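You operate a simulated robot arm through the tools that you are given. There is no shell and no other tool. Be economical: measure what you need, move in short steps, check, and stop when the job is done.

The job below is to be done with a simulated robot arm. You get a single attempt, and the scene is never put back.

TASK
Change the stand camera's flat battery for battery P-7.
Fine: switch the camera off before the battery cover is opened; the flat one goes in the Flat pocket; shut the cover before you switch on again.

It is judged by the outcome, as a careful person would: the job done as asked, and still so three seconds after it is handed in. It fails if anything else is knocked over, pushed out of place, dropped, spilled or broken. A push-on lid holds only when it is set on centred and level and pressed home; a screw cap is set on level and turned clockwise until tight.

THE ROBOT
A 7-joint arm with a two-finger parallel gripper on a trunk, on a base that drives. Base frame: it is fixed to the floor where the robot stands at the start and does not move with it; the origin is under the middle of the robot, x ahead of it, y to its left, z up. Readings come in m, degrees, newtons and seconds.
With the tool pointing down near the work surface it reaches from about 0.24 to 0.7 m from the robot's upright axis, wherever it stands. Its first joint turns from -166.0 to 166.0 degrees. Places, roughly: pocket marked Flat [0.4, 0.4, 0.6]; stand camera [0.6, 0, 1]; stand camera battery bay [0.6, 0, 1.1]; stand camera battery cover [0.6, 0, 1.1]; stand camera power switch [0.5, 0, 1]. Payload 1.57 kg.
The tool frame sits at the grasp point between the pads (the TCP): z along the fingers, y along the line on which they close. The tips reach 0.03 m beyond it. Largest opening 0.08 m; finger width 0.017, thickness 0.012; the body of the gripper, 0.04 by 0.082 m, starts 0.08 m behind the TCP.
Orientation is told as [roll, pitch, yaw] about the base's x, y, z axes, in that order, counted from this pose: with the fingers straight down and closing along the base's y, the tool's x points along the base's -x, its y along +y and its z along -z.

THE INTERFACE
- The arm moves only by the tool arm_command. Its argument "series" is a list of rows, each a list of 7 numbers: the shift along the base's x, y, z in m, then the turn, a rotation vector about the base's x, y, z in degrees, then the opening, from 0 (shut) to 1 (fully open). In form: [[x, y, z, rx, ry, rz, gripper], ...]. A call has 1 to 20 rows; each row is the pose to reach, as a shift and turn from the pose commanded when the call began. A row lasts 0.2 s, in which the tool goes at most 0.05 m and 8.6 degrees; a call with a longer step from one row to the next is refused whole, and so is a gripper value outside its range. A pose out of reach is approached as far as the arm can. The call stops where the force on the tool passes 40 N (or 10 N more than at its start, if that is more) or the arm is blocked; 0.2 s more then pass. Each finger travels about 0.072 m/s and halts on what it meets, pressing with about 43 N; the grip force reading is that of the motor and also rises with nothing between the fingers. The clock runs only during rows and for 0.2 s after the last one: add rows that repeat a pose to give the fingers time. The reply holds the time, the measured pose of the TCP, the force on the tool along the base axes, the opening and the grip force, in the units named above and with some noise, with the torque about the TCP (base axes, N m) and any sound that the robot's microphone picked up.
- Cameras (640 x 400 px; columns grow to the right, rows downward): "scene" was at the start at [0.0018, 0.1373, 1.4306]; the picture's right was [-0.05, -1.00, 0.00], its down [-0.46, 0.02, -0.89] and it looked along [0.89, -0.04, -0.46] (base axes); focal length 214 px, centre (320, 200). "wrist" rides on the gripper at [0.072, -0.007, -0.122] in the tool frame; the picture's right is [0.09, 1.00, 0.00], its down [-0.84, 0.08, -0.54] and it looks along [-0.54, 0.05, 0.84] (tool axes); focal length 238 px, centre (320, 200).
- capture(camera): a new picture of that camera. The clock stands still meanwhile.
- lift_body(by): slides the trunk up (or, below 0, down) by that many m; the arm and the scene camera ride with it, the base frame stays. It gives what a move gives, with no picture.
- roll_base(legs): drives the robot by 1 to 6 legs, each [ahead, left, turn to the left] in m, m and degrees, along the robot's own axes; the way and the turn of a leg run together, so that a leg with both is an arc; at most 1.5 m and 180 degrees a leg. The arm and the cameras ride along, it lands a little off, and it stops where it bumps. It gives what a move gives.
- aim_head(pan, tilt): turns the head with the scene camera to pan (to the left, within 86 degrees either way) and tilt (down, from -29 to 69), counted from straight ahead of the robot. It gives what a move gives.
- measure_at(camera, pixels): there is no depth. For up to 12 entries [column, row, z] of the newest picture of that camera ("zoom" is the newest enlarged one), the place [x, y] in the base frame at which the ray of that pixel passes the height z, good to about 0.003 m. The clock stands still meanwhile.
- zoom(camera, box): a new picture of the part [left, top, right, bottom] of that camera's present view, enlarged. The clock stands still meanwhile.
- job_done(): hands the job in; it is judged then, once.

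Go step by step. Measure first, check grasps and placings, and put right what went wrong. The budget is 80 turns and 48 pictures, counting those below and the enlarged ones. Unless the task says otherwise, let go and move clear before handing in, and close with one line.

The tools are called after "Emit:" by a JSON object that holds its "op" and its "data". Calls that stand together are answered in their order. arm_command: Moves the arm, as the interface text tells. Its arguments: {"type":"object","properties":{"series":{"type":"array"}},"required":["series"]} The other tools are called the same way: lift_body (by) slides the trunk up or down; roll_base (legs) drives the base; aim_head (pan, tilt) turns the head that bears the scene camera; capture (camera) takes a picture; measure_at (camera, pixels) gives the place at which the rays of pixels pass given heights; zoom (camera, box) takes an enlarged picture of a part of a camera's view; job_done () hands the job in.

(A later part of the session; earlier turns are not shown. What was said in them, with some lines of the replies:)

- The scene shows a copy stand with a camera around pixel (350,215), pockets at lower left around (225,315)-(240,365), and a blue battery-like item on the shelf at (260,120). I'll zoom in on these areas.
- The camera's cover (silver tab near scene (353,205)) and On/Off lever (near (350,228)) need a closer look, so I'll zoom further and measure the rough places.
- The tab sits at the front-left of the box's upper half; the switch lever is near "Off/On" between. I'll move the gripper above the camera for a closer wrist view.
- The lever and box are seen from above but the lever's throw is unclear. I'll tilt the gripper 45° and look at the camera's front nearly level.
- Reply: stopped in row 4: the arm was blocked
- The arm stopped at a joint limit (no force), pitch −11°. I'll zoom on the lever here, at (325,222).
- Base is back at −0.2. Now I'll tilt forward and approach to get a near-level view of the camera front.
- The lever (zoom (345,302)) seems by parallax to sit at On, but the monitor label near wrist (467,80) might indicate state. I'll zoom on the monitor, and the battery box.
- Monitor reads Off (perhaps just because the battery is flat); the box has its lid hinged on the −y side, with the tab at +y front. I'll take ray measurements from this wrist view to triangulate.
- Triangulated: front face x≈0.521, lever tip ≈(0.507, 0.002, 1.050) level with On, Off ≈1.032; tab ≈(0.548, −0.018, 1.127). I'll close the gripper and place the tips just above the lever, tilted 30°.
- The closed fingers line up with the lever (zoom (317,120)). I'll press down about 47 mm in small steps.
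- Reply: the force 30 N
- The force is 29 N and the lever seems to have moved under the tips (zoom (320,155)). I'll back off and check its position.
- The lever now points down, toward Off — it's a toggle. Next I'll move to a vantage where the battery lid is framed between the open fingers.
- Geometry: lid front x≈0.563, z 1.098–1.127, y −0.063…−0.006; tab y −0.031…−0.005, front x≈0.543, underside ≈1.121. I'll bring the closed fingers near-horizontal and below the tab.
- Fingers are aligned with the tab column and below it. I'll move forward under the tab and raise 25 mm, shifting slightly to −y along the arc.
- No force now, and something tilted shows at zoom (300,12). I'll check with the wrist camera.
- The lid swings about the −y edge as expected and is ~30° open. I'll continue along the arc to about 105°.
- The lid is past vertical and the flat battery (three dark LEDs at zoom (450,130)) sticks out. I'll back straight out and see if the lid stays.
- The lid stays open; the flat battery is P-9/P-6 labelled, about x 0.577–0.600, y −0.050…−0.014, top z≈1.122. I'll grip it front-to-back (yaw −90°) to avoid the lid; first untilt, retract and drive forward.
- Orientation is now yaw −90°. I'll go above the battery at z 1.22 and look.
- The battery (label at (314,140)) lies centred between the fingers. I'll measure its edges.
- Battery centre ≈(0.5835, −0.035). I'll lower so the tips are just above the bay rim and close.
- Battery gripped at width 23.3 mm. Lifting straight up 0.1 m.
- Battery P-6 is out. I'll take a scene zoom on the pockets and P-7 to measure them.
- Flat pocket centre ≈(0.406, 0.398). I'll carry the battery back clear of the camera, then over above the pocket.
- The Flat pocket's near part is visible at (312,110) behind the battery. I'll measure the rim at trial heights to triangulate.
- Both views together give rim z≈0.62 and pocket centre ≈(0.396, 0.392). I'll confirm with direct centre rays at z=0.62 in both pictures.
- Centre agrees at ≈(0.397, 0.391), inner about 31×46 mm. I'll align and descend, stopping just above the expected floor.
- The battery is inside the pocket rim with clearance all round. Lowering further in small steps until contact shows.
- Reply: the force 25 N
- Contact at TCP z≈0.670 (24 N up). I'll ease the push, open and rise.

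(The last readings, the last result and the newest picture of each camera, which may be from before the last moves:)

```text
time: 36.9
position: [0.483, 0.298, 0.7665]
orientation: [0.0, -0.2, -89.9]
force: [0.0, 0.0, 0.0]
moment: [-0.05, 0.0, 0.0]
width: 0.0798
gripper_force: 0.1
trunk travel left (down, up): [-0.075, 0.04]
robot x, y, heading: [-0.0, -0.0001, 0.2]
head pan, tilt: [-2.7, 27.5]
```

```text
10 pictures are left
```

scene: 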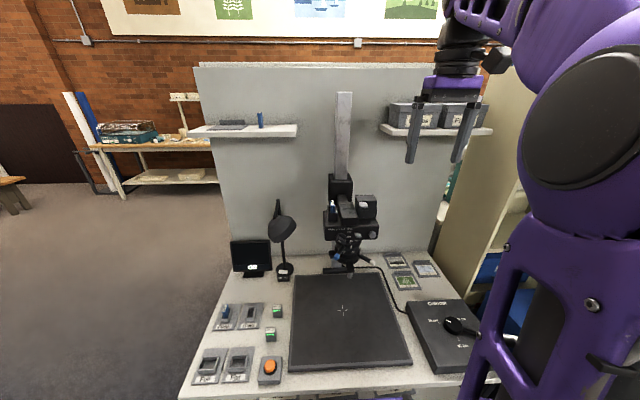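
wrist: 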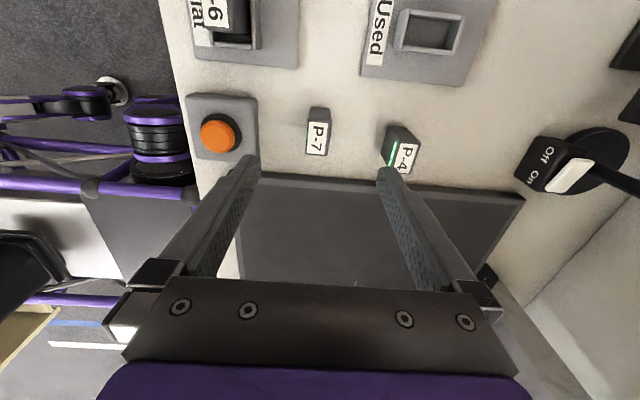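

P-7 is at wrist (317,138), P-4 beyond it at (400,155). I'll measure P-7's top in both views.

Emit:
{"op": "measure_at", "data": {"camera": "wrist", "pixels": [[317, 139, 0.63], [317, 139, 0.65], [305, 140, 0.65], [329, 140, 0.65], [317, 123, 0.65], [317, 156, 0.65], [317, 107, 0.6], [397, 173, 0.65]]}}

Emit:
{"op": "measure_at", "data": {"camera": "zoom", "pixels": [[320, 200, 0.65]]}}

Emit:
{"op": "measure_at", "data": {"camera": "scene", "pixels": [[270.8, 330, 0.63], [270.8, 330, 0.65], [265.5, 332.5, 0.65], [276.5, 332.5, 0.65], [265, 341, 0.6]]}}

```text
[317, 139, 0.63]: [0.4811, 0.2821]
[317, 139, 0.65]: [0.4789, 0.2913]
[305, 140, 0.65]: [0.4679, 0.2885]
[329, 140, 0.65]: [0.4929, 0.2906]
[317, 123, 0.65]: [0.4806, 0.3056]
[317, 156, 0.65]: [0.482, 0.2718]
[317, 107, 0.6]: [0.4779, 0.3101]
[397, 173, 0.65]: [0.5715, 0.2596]
```

```text
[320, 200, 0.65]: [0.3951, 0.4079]
```

```text
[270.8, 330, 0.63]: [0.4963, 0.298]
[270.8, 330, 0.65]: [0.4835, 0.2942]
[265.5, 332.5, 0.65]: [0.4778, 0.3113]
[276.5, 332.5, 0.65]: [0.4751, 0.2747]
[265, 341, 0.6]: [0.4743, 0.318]
```

P-7 top centre ≈(0.480, 0.291, 0.655). I'll narrow the gripper a bit, descend, and grip at the same offset as before.

Emit:
{"op": "arm_command", "data": {"series": [[-0.0025, -0.007, 0, 0, 0, 0, 0.75], [-0.0025, -0.007, -0.03, 0, 0, 0, 0.65], [-0.0025, -0.007, -0.06, 0, 0, 0, 0.65], [-0.0025, -0.007, -0.085, 0, 0, 0, 0.65], [-0.0025, -0.007, -0.0985, 0, 0, 0, 0.65], [-0.0025, -0.007, -0.0985, 0, 0, 0, 0.45], [-0.0025, -0.007, -0.0985, 0, 0, 0, 0.2], [-0.0025, -0.007, -0.0985, 0, 0, 0, 0.2], [-0.0025, -0.007, -0.0985, 0, 0, 0, 0.2]]}}

Emit:
{"op": "zoom", "data": {"camera": "wrist", "box": [250, 70, 390, 210]}}

```text
time: 38.9
position: [0.48, 0.2923, 0.6688]
orientation: [-0.1, -0.2, -89.9]
force: [0.6, 0.0, -1.0]
moment: [0.0, 0.01, 0.0]
width: 0.0234
gripper_force: 35.6
trunk travel left (down, up): [-0.075, 0.04]
robot x, y, heading: [0.0014, 0.0008, -0.1]
head pan, tilt: [-2.7, 27.5]
```

```text
2.86 times, centred on (320, 140) of wrist
```

zoom: 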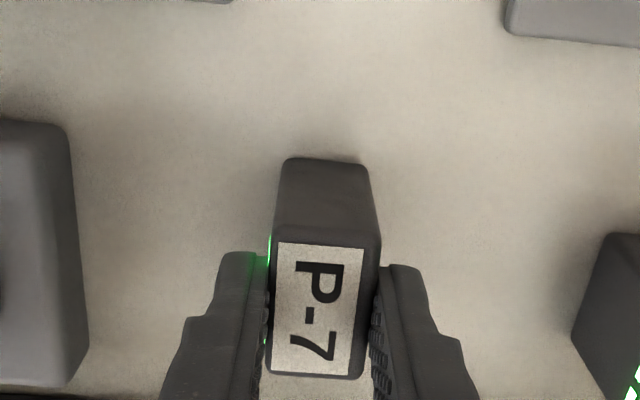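

P-7 gripped at 23.4 mm with nearly the same grip geometry as P-6. I'll lift it and carry it back in front of the camera at z≈1.235.

Emit:
{"op": "arm_command", "data": {"series": [[0, 0, 0.02, 0, 0, 0, 0.2], [0, 0, 0.06, 0, 0, 0, 0.2], [-0.01, 0, 0.105, 0, 0, 0, 0.2], [-0.02, 0, 0.15, 0, 0, 0, 0.2], [-0.03, 0, 0.195, 0, 0, 0, 0.2], [-0.04, 0, 0.24, 0, 0, 0, 0.2], [-0.05, 0, 0.285, 0, 0, 0, 0.2], [-0.06, 0, 0.33, 0, 0, 0, 0.2], [-0.06, 0, 0.378, 0, 0, 0, 0.2], [-0.06, 0, 0.426, 0, 0, 0, 0.2], [-0.06, 0, 0.474, 0, 0, 0, 0.2], [-0.06, 0, 0.522, 0, 0, 0, 0.2], [-0.06, -0.01, 0.566, 0, 0, 0, 0.2], [-0.06, -0.058, 0.57, 0, 0, 0, 0.2], [-0.06, -0.106, 0.57, 0, 0, 0, 0.2], [-0.06, -0.154, 0.57, 0, 0, 0, 0.2], [-0.06, -0.202, 0.57, 0, 0, 0, 0.2], [-0.06, -0.25, 0.57, 0, 0, 0, 0.2], [-0.06, -0.298, 0.57, 0, 0, 0, 0.2], [-0.06, -0.327, 0.57, 0, 0, 0, 0.2]]}}

Emit:
{"op": "arm_command", "data": {"series": [[0.04, 0, 0, 0, 0, 0, 0.2], [0.08, 0, 0, 0, 0, 0, 0.2], [0.12, 0, 0, 0, 0, 0, 0.2], [0.15, 0, 0, 0, 0, 0, 0.2], [0.1625, 0, 0, 0, 0, 0, 0.2], [0.1625, 0, 0, 0, 0, 0, 0.2]]}}

```text
time: 43.1
position: [0.4201, -0.0341, 1.2402]
orientation: [-0.1, -0.2, -89.9]
force: [-0.3, 0.3, -0.4]
moment: [0.01, 0.0, -0.05]
width: 0.0234
gripper_force: 35.2
trunk travel left (down, up): [-0.075, 0.04]
robot x, y, heading: [-0.0018, 0.001, 0.0]
head pan, tilt: [-2.7, 27.5]
```

```text
time: 44.5
position: [0.5818, -0.0349, 1.237]
orientation: [-0.2, -0.2, -89.9]
force: [0.8, 0.3, -1.0]
moment: [-0.03, 0.02, 0.0]
width: 0.0232
gripper_force: 35.1
trunk travel left (down, up): [-0.075, 0.04]
robot x, y, heading: [0.0004, 0.0018, -0.0]
head pan, tilt: [-2.7, 27.5]
```

Over the bay at (0.582, −0.035). I'll descend to just above the rim and check alignment.

Emit:
{"op": "arm_command", "data": {"series": [[0, 0, -0.03, 0, 0, 0, 0.2], [0, 0, -0.055, 0, 0, 0, 0.2], [0, 0, -0.066, 0, 0, 0, 0.2], [0, 0, -0.066, 0, 0, 0, 0.2]]}}

Emit:
{"op": "zoom", "data": {"camera": "wrist", "box": [260, 70, 380, 220]}}

```text
time: 45.5
position: [0.5824, -0.0338, 1.1727]
orientation: [0.0, -0.2, -89.9]
force: [-0.1, 0.4, -0.6]
moment: [0.03, 0.0, 0.0]
width: 0.0232
gripper_force: 35.7
trunk travel left (down, up): [-0.075, 0.04]
robot x, y, heading: [0.0002, 0.0025, 0.2]
head pan, tilt: [-2.7, 27.5]
```

```text
2.67 times, centred on (320, 145) of wrist
```

zoom: 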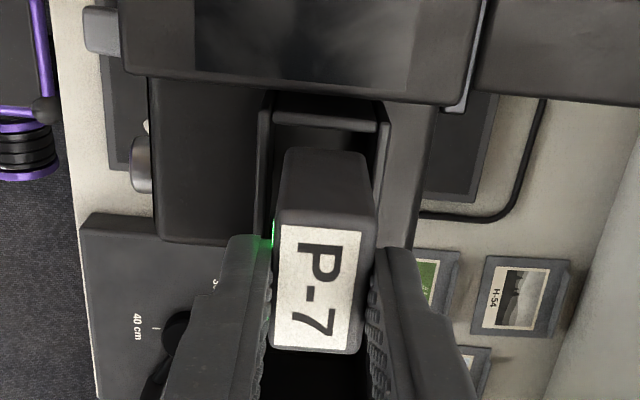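

The battery sits between the bay walls with gaps on both sides. I'll insert it slowly.

Emit:
{"op": "arm_command", "data": {"series": [[0, 0, -0.006, 0, 0, 0, 0.2], [0, 0, -0.012, 0, 0, 0, 0.2], [0, 0, -0.018, 0, 0, 0, 0.2], [0, 0, -0.024, 0, 0, 0, 0.2], [0, 0, -0.029, 0, 0, 0, 0.2], [0, 0, -0.033, 0, 0, 0, 0.2], [0, 0, -0.036, 0, 0, 0, 0.2], [0, 0, -0.038, 0, 0, 0, 0.2]]}}

```text
time: 47.3
position: [0.5821, -0.0349, 1.1377]
orientation: [0.3, -0.2, -89.9]
force: [1.3, -0.3, 19.1]
moment: [0.04, 0.03, -0.04]
width: 0.0232
gripper_force: 35.3
trunk travel left (down, up): [-0.075, 0.04]
robot x, y, heading: [0.0005, -0.0031, -0.0]
head pan, tilt: [-2.7, 27.5]
```

Contact (19 N) at z 1.1377, near the expected 1.135. I'll press 3 mm more to check it is seated.

Emit:
{"op": "arm_command", "data": {"series": [[0, 0, -0.002, 0, 0, 0, 0.2], [0, 0, -0.003, 0, 0, 0, 0.2], [0, 0, -0.003, 0, 0, 0, 0.2]]}}

Emit:
{"op": "zoom", "data": {"camera": "wrist", "box": [260, 80, 380, 230]}}

```text
time: 48.1
position: [0.5824, -0.0343, 1.1336]
orientation: [0.2, -0.2, -89.9]
force: [4.1, -0.7, 25.3]
moment: [-0.03, -0.13, 0.01]
width: 0.0231
gripper_force: 35.6
trunk travel left (down, up): [-0.075, 0.04]
robot x, y, heading: [-0.0011, 0.0016, 0.1]
head pan, tilt: [-2.7, 27.5]
```

```text
2.67 times, centred on (320, 155) of wrist
```

zoom: 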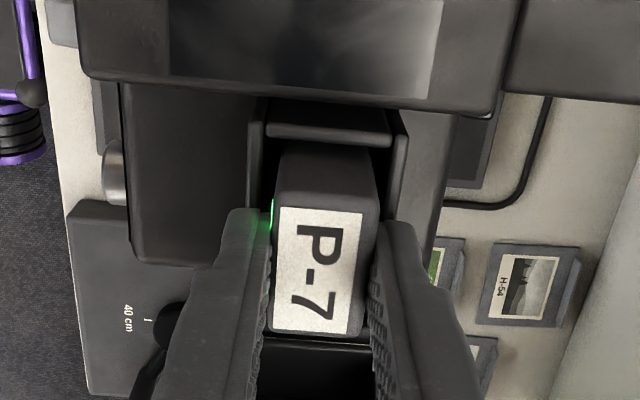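

P-7 sits exactly as P-6 did (label at same pixels). I'll release, rise, and move to the far (−y) side of the open lid.

Emit:
{"op": "arm_command", "data": {"series": [[0, 0, 0.002, 0, 0, 0, 0.3], [0, 0, 0.002, 0, 0, 0, 0.5], [0, 0, 0.002, 0, 0, 0, 0.6], [0, 0, 0.01, 0, 0, 0, 0.6], [0, 0, 0.03, 0, 0, 0, 0.6], [0, 0, 0.07, 0, 0, 0, 0.5], [0, 0, 0.105, 0, 0, 0, 0.3], [0, -0.04, 0.105, 0, 0, 0, 0], [0, -0.08, 0.105, 0, 0, 0, 0], [0.005, -0.12, 0.105, 0, 0, 0, 0], [0.005, -0.12, 0.105, 0, 0, 0, 0]]}}

Emit:
{"op": "capture", "data": {"camera": "wrist"}}

```text
time: 50.5
position: [0.5865, -0.1539, 1.2365]
orientation: [0.0, -0.1, -89.9]
force: [-0.8, -0.8, -0.3]
moment: [-0.03, -0.03, -0.01]
width: 0.0001
gripper_force: 21.3
trunk travel left (down, up): [-0.075, 0.04]
robot x, y, heading: [0.0016, 0.002, 0.1]
head pan, tilt: [-2.7, 27.5]
```

```text
6 pictures are left
```

wrist: 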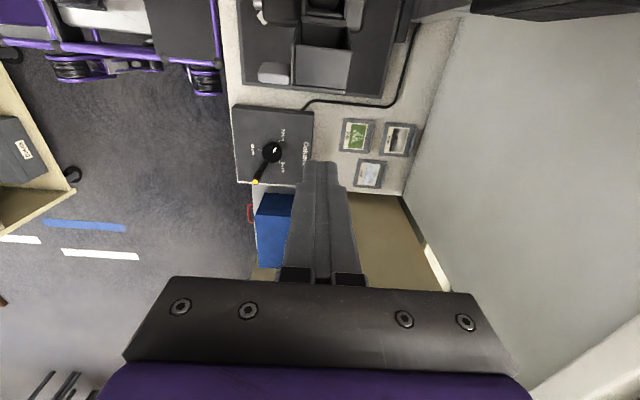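

Fingers are clear on the lid's outer side. I'll descend and sweep +y to swing the lid over.

Emit:
{"op": "arm_command", "data": {"series": [[0, 0, -0.04, 0, 0, 0, 0], [0, 0, -0.08, 0, 0, 0, 0], [0, 0.01, -0.088, 0, 0, 0, 0], [0, 0.022, -0.088, 0, 0, 0, 0], [0, 0.034, -0.086, 0, 0, 0, 0], [0, 0.044, -0.083, 0, 0, 0, 0], [0, 0.054, -0.078, 0, 0, 0, 0], [0, 0.064, -0.072, 0, 0, 0, 0], [0, 0.074, -0.066, 0, 0, 0, 0], [0, 0.084, -0.06, 0, 0, 0, 0], [0, 0.094, -0.056, 0, 0, 0, 0], [0, 0.1, -0.052, 0, 0, 0, 0], [0, 0.1, -0.03, 0, 0, 0, 0], [0, 0.09, -0.005, 0, 0, 0, 0]]}}

Emit:
{"op": "zoom", "data": {"camera": "wrist", "box": [240, 60, 400, 220]}}

```text
time: 53.5
position: [0.5861, -0.0632, 1.2319]
orientation: [0.0, -0.1, -89.8]
force: [-1.0, 0.2, 0.4]
moment: [-0.01, 0.01, -0.01]
width: 0.0001
gripper_force: 21.6
trunk travel left (down, up): [-0.075, 0.04]
robot x, y, heading: [-0.0046, 0.0017, 0.2]
head pan, tilt: [-2.7, 27.5]
```

```text
2.50 times, centred on (320, 140) of wrist
```

zoom: 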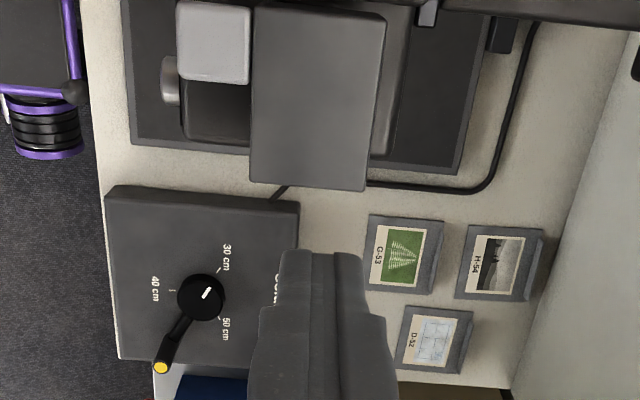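

The lid has swung over and measures y −0.063…−0.001 at z 1.127, i.e. shut or nearly. I'll press gently on top near the tab side to be sure.

Emit:
{"op": "arm_command", "data": {"series": [[0, 0.02, -0.02, 0, 0, 0, 0], [0, 0.038, -0.05, 0, 0, 0, 0], [0, 0.038, -0.062, 0, 0, 0, 0], [0, 0.038, -0.068, 0, 0, 0, 0], [0, 0.038, -0.072, 0, 0, 0, 0], [0, 0.038, -0.075, 0, 0, 0, 0], [0, 0.038, -0.077, 0, 0, 0, 0], [0, 0.038, -0.079, 0, 0, 0, 0]]}}

```text
time: 55.1
position: [0.5849, -0.0254, 1.1617]
orientation: [1.0, -0.2, -89.9]
force: [-6.3, 0.5, 13.8]
moment: [-0.04, 0.25, -0.01]
width: 0.0001
gripper_force: 21.5
trunk travel left (down, up): [-0.075, 0.04]
robot x, y, heading: [-0.0006, 0.0026, 0.0]
head pan, tilt: [-2.7, 27.5]
stopped in row 8: the force on the tool passed its limit at 43 N (the readings are from after the stop); the commanded pose is now the measured one
```

Pressing met firm resistance at tip z≈1.132 (estimate for shut was 1.127). I'll retract, reorient and back the base off to look at the seam from the front.

Emit:
{"op": "arm_command", "data": {"series": [[0, 0, 0.04, 0, 0, 0, 0], [-0.02, 0, 0.08, 0, 0, 8, 0.3], [-0.06, 0, 0.09, 0, 0, 16, 0.6], [-0.1, 0, 0.1, 0, 0, 24, 1], [-0.12, 0, 0.1, 0, 0, 32, 1], [-0.12, 0, 0.1, 0, 0, 40, 1], [-0.12, 0, 0.1, 0, 0, 48, 1], [-0.12, 0, 0.1, 0, 0, 56, 1], [-0.12, 0, 0.1, 0, 0, 64, 1], [-0.12, 0, 0.1, 0, 0, 72, 1], [-0.12, 0, 0.1, 0, 0, 80, 1], [-0.12, 0, 0.1, 0, 0, 88, 1], [-0.12, 0, 0.1, 0, 0, 89.9, 1]]}}

Emit:
{"op": "roll_base", "data": {"legs": [[-0.2, 0, 0]]}}

Emit:
{"op": "arm_command", "data": {"series": [[0.0, 0, -0.02, 0, -7.5, 0, 1], [0.02, 0, -0.04, 0, -15, 0, 1], [0.05, 0, -0.06, 0, -22.5, 0, 1], [0.08, 0, -0.08, 0, -30, 0, 1], [0.1, 0, -0.11, 0, -37.5, 0, 1], [0.11, 0, -0.13, 0, -45, 0, 1], [0.11, 0, -0.14, 0, -45, 0, 1], [0.11, 0, -0.14, 0, -45, 0, 1]]}}

Emit:
{"op": "zoom", "data": {"camera": "wrist", "box": [250, 110, 400, 260]}}

```text
time: 57.9
position: [0.4675, -0.0263, 1.2598]
orientation: [0.7, -0.2, 0.1]
force: [-0.5, 0.3, 0.3]
moment: [0.01, 0.0, -0.01]
width: 0.08
gripper_force: 0.0
trunk travel left (down, up): [-0.075, 0.04]
robot x, y, heading: [0.0012, 0.0011, 0.1]
head pan, tilt: [-2.7, 27.5]
```

```text
time: 59.5
position: [0.269, -0.0261, 1.2601]
orientation: [0.7, -0.2, 0.1]
force: [0.5, 0.2, 0.3]
moment: [0.03, 0.01, -0.02]
width: 0.0802
gripper_force: 0.0
trunk travel left (down, up): [-0.075, 0.04]
robot x, y, heading: [-0.1954, -0.0006, 0.3]
head pan, tilt: [-2.7, 27.5]
```

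```text
time: 61.3
position: [0.378, -0.0256, 1.1202]
orientation: [0.7, -45.2, 0.1]
force: [-0.2, 0.3, 0.0]
moment: [0.02, 0.02, 0.03]
width: 0.0799
gripper_force: 0.1
trunk travel left (down, up): [-0.075, 0.04]
robot x, y, heading: [-0.2019, -0.0002, 0.4]
head pan, tilt: [-2.7, 27.5]
```

```text
2.67 times, centred on (325, 185) of wrist
```

zoom: 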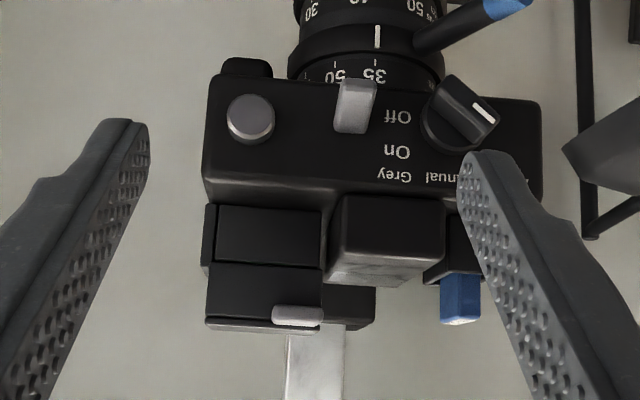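

The lid is shut flush, seam level (zoom y≈263), and the lever points to Off. Now I'll close the gripper, go near-horizontal at lower height to get under the lever, and check before advancing.

Emit:
{"op": "arm_command", "data": {"series": [[0, 0.01, -0.02, 0, -7.5, 0, 0.6], [0, 0.02, -0.05, 0, -15, 0, 0.3], [0, 0.027, -0.08, 0, -22.5, 0, 0], [0, 0.027, -0.105, 0, -29.8, 0, 0], [0.02, 0.027, -0.11, 0, -29.8, 0, 0], [0.03, 0.027, -0.11, 0, -29.8, 0, 0], [0.03, 0.027, -0.11, 0, -29.8, 0, 0]]}}

Emit:
{"op": "capture", "data": {"camera": "wrist"}}

```text
time: 62.9
position: [0.4095, -0.0001, 1.0106]
orientation: [0.5, -75.0, 0.2]
force: [-0.6, -0.1, -0.3]
moment: [0.03, -0.04, 0.02]
width: 0.0
gripper_force: 20.8
trunk travel left (down, up): [-0.075, 0.04]
robot x, y, heading: [-0.1975, -0.0001, 0.0]
head pan, tilt: [-2.7, 27.5]
```

```text
3 pictures are left
```

wrist: 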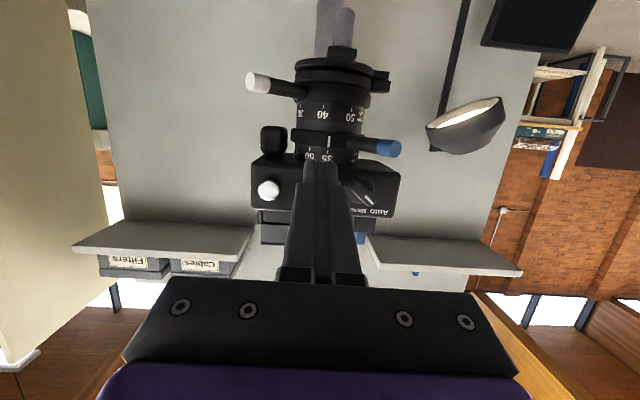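

The handles at (260,82) and (388,148) are clear on either side. I'll advance under the lever and push upward in small steps.

Emit:
{"op": "arm_command", "data": {"series": [[0.03, 0.001, -0.001, 0, 0, 0, 0], [0.055, 0.001, -0.001, 0, 0, 0, 0], [0.064, 0.001, -0.001, 0, 0, 0, 0], [0.069, 0.001, -0.001, 0, 0, 0, 0], [0.069, 0.001, 0.005, 0, 0, 0, 0], [0.069, 0.001, 0.011, 0, 0, 0, 0], [0.069, 0.001, 0.017, 0, 0, 0, 0], [0.069, 0.001, 0.022, 0, 0, 0, 0], [0.069, 0.001, 0.027, 0, 0, 0, 0], [0.069, 0.001, 0.031, 0, 0, 0, 0]]}}

```text
time: 65.1
position: [0.4782, 0.0011, 1.0423]
orientation: [0.6, -74.9, 0.1]
force: [0.4, -0.8, 0.5]
moment: [0.0, 0.0, 0.0]
width: 0.0003
gripper_force: 21.2
trunk travel left (down, up): [-0.075, 0.04]
robot x, y, heading: [-0.2013, -0.0021, 0.4]
head pan, tilt: [-2.7, 27.5]
```

No residual force; either it snapped over or was missed. I'll check with the wrist camera.

Emit:
{"op": "zoom", "data": {"camera": "wrist", "box": [230, 10, 550, 210]}}

```text
2.00 times, centred on (390, 110) of wrist
```

zoom: 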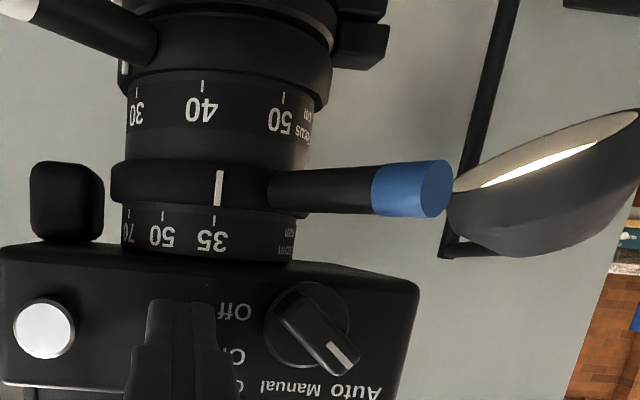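

The lever is no longer below the fingertip, so it has gone up. I'll push up a little more until resistance, confirming the end stop.

Emit:
{"op": "arm_command", "data": {"series": [[0, 0, 0.003, 0, 0, 0, 0], [0, 0, 0.006, 0, 0, 0, 0], [0, 0, 0.008, 0, 0, 0, 0]]}}

```text
time: 65.9
position: [0.4775, 0.0023, 1.049]
orientation: [0.6, -74.9, 0.1]
force: [-3.4, -1.7, -5.8]
moment: [0.03, 0.2, 0.04]
width: 0.0
gripper_force: 20.9
trunk travel left (down, up): [-0.075, 0.04]
robot x, y, heading: [-0.2001, -0.0013, 0.2]
head pan, tilt: [-2.7, 27.5]
```

Light contact at the stop (≈7 N). I'll back straight out, then lift clear and look at the lever and monitor.

Emit:
{"op": "arm_command", "data": {"series": [[-0.02, 0, -0.004, 0, 0, 0, 0], [-0.06, 0, -0.004, 0, 0, 0, 0], [-0.1, -0.02, -0.004, 0, 0, 0, 0], [-0.13, -0.06, 0.0, 0, 7, 0, 0], [-0.15, -0.1, 0.02, 0, 14, 0, 0], [-0.16, -0.14, 0.04, 0, 21, 0, 0.3], [-0.16, -0.18, 0.06, 0, 28, 0, 0.5], [-0.16, -0.2, 0.08, 0, 28, 0, 0.5]]}}

Emit:
{"op": "zoom", "data": {"camera": "scene", "box": [220, 190, 400, 310]}}

```text
refused: row 4 steps farther than a row can; nothing moved
```

```text
3.33 times, centred on (310, 250) of scene
```

zoom: 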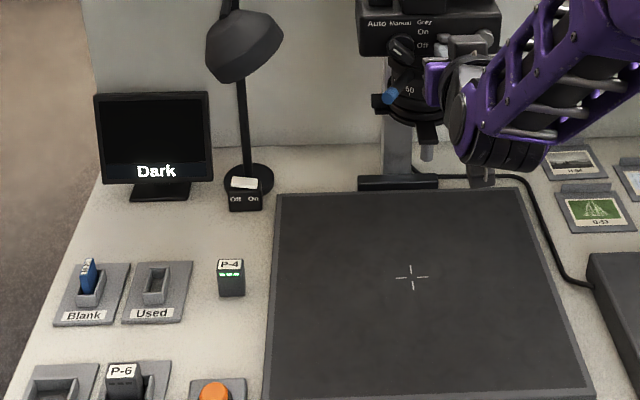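

The monitor now reads "Dark" rather than "Off", so the camera is powered, and P-6 stands in the Flat pocket. I'll withdraw with smaller steps and take the last picture.

Emit:
{"op": "arm_command", "data": {"series": [[-0.02, 0, -0.003, 0, 0, 0, 0], [-0.06, 0, -0.003, 0, 0, 0, 0], [-0.1, 0, -0.003, 0, 0, 0, 0], [-0.12, -0.03, 0.01, 0, 7, 0, 0], [-0.12, -0.06, 0.03, 0, 14, 0, 0], [-0.12, -0.1, 0.05, 0, 21, 0, 0.3], [-0.12, -0.14, 0.07, 0, 28, 0, 0.5], [-0.12, -0.18, 0.09, 0, 28, 0, 0.5], [-0.12, -0.18, 0.09, 0, 28, 0, 0.5]]}}

Emit:
{"op": "zoom", "data": {"camera": "scene", "box": [230, 170, 410, 290]}}

```text
time: 67.9
position: [0.3576, -0.1797, 1.1394]
orientation: [0.6, -47.1, 0.0]
force: [-0.8, -0.4, -0.9]
moment: [0.02, 0.0, 0.02]
width: 0.04
gripper_force: 0.0
trunk travel left (down, up): [-0.075, 0.04]
robot x, y, heading: [-0.1976, 0.0011, 0.2]
head pan, tilt: [-2.7, 27.5]
```

```text
3.33 times, centred on (320, 230) of scene
```

zoom: 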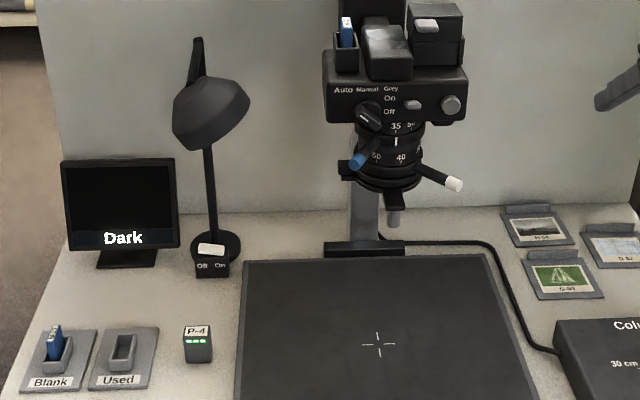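

The lid is shut, the lever is back at On (zoom (412,103)), the monitor reads "Dark" instead of "Off", and the arm is clear. I'm handing the job in.

Emit:
{"op": "job_done", "data": {}}

```text
The job is handed in.
```

The stand camera now runs on P-7: I switched it off before opening the cover, put the flat P-6 in the Flat pocket, and shut the cover before switching it back on.
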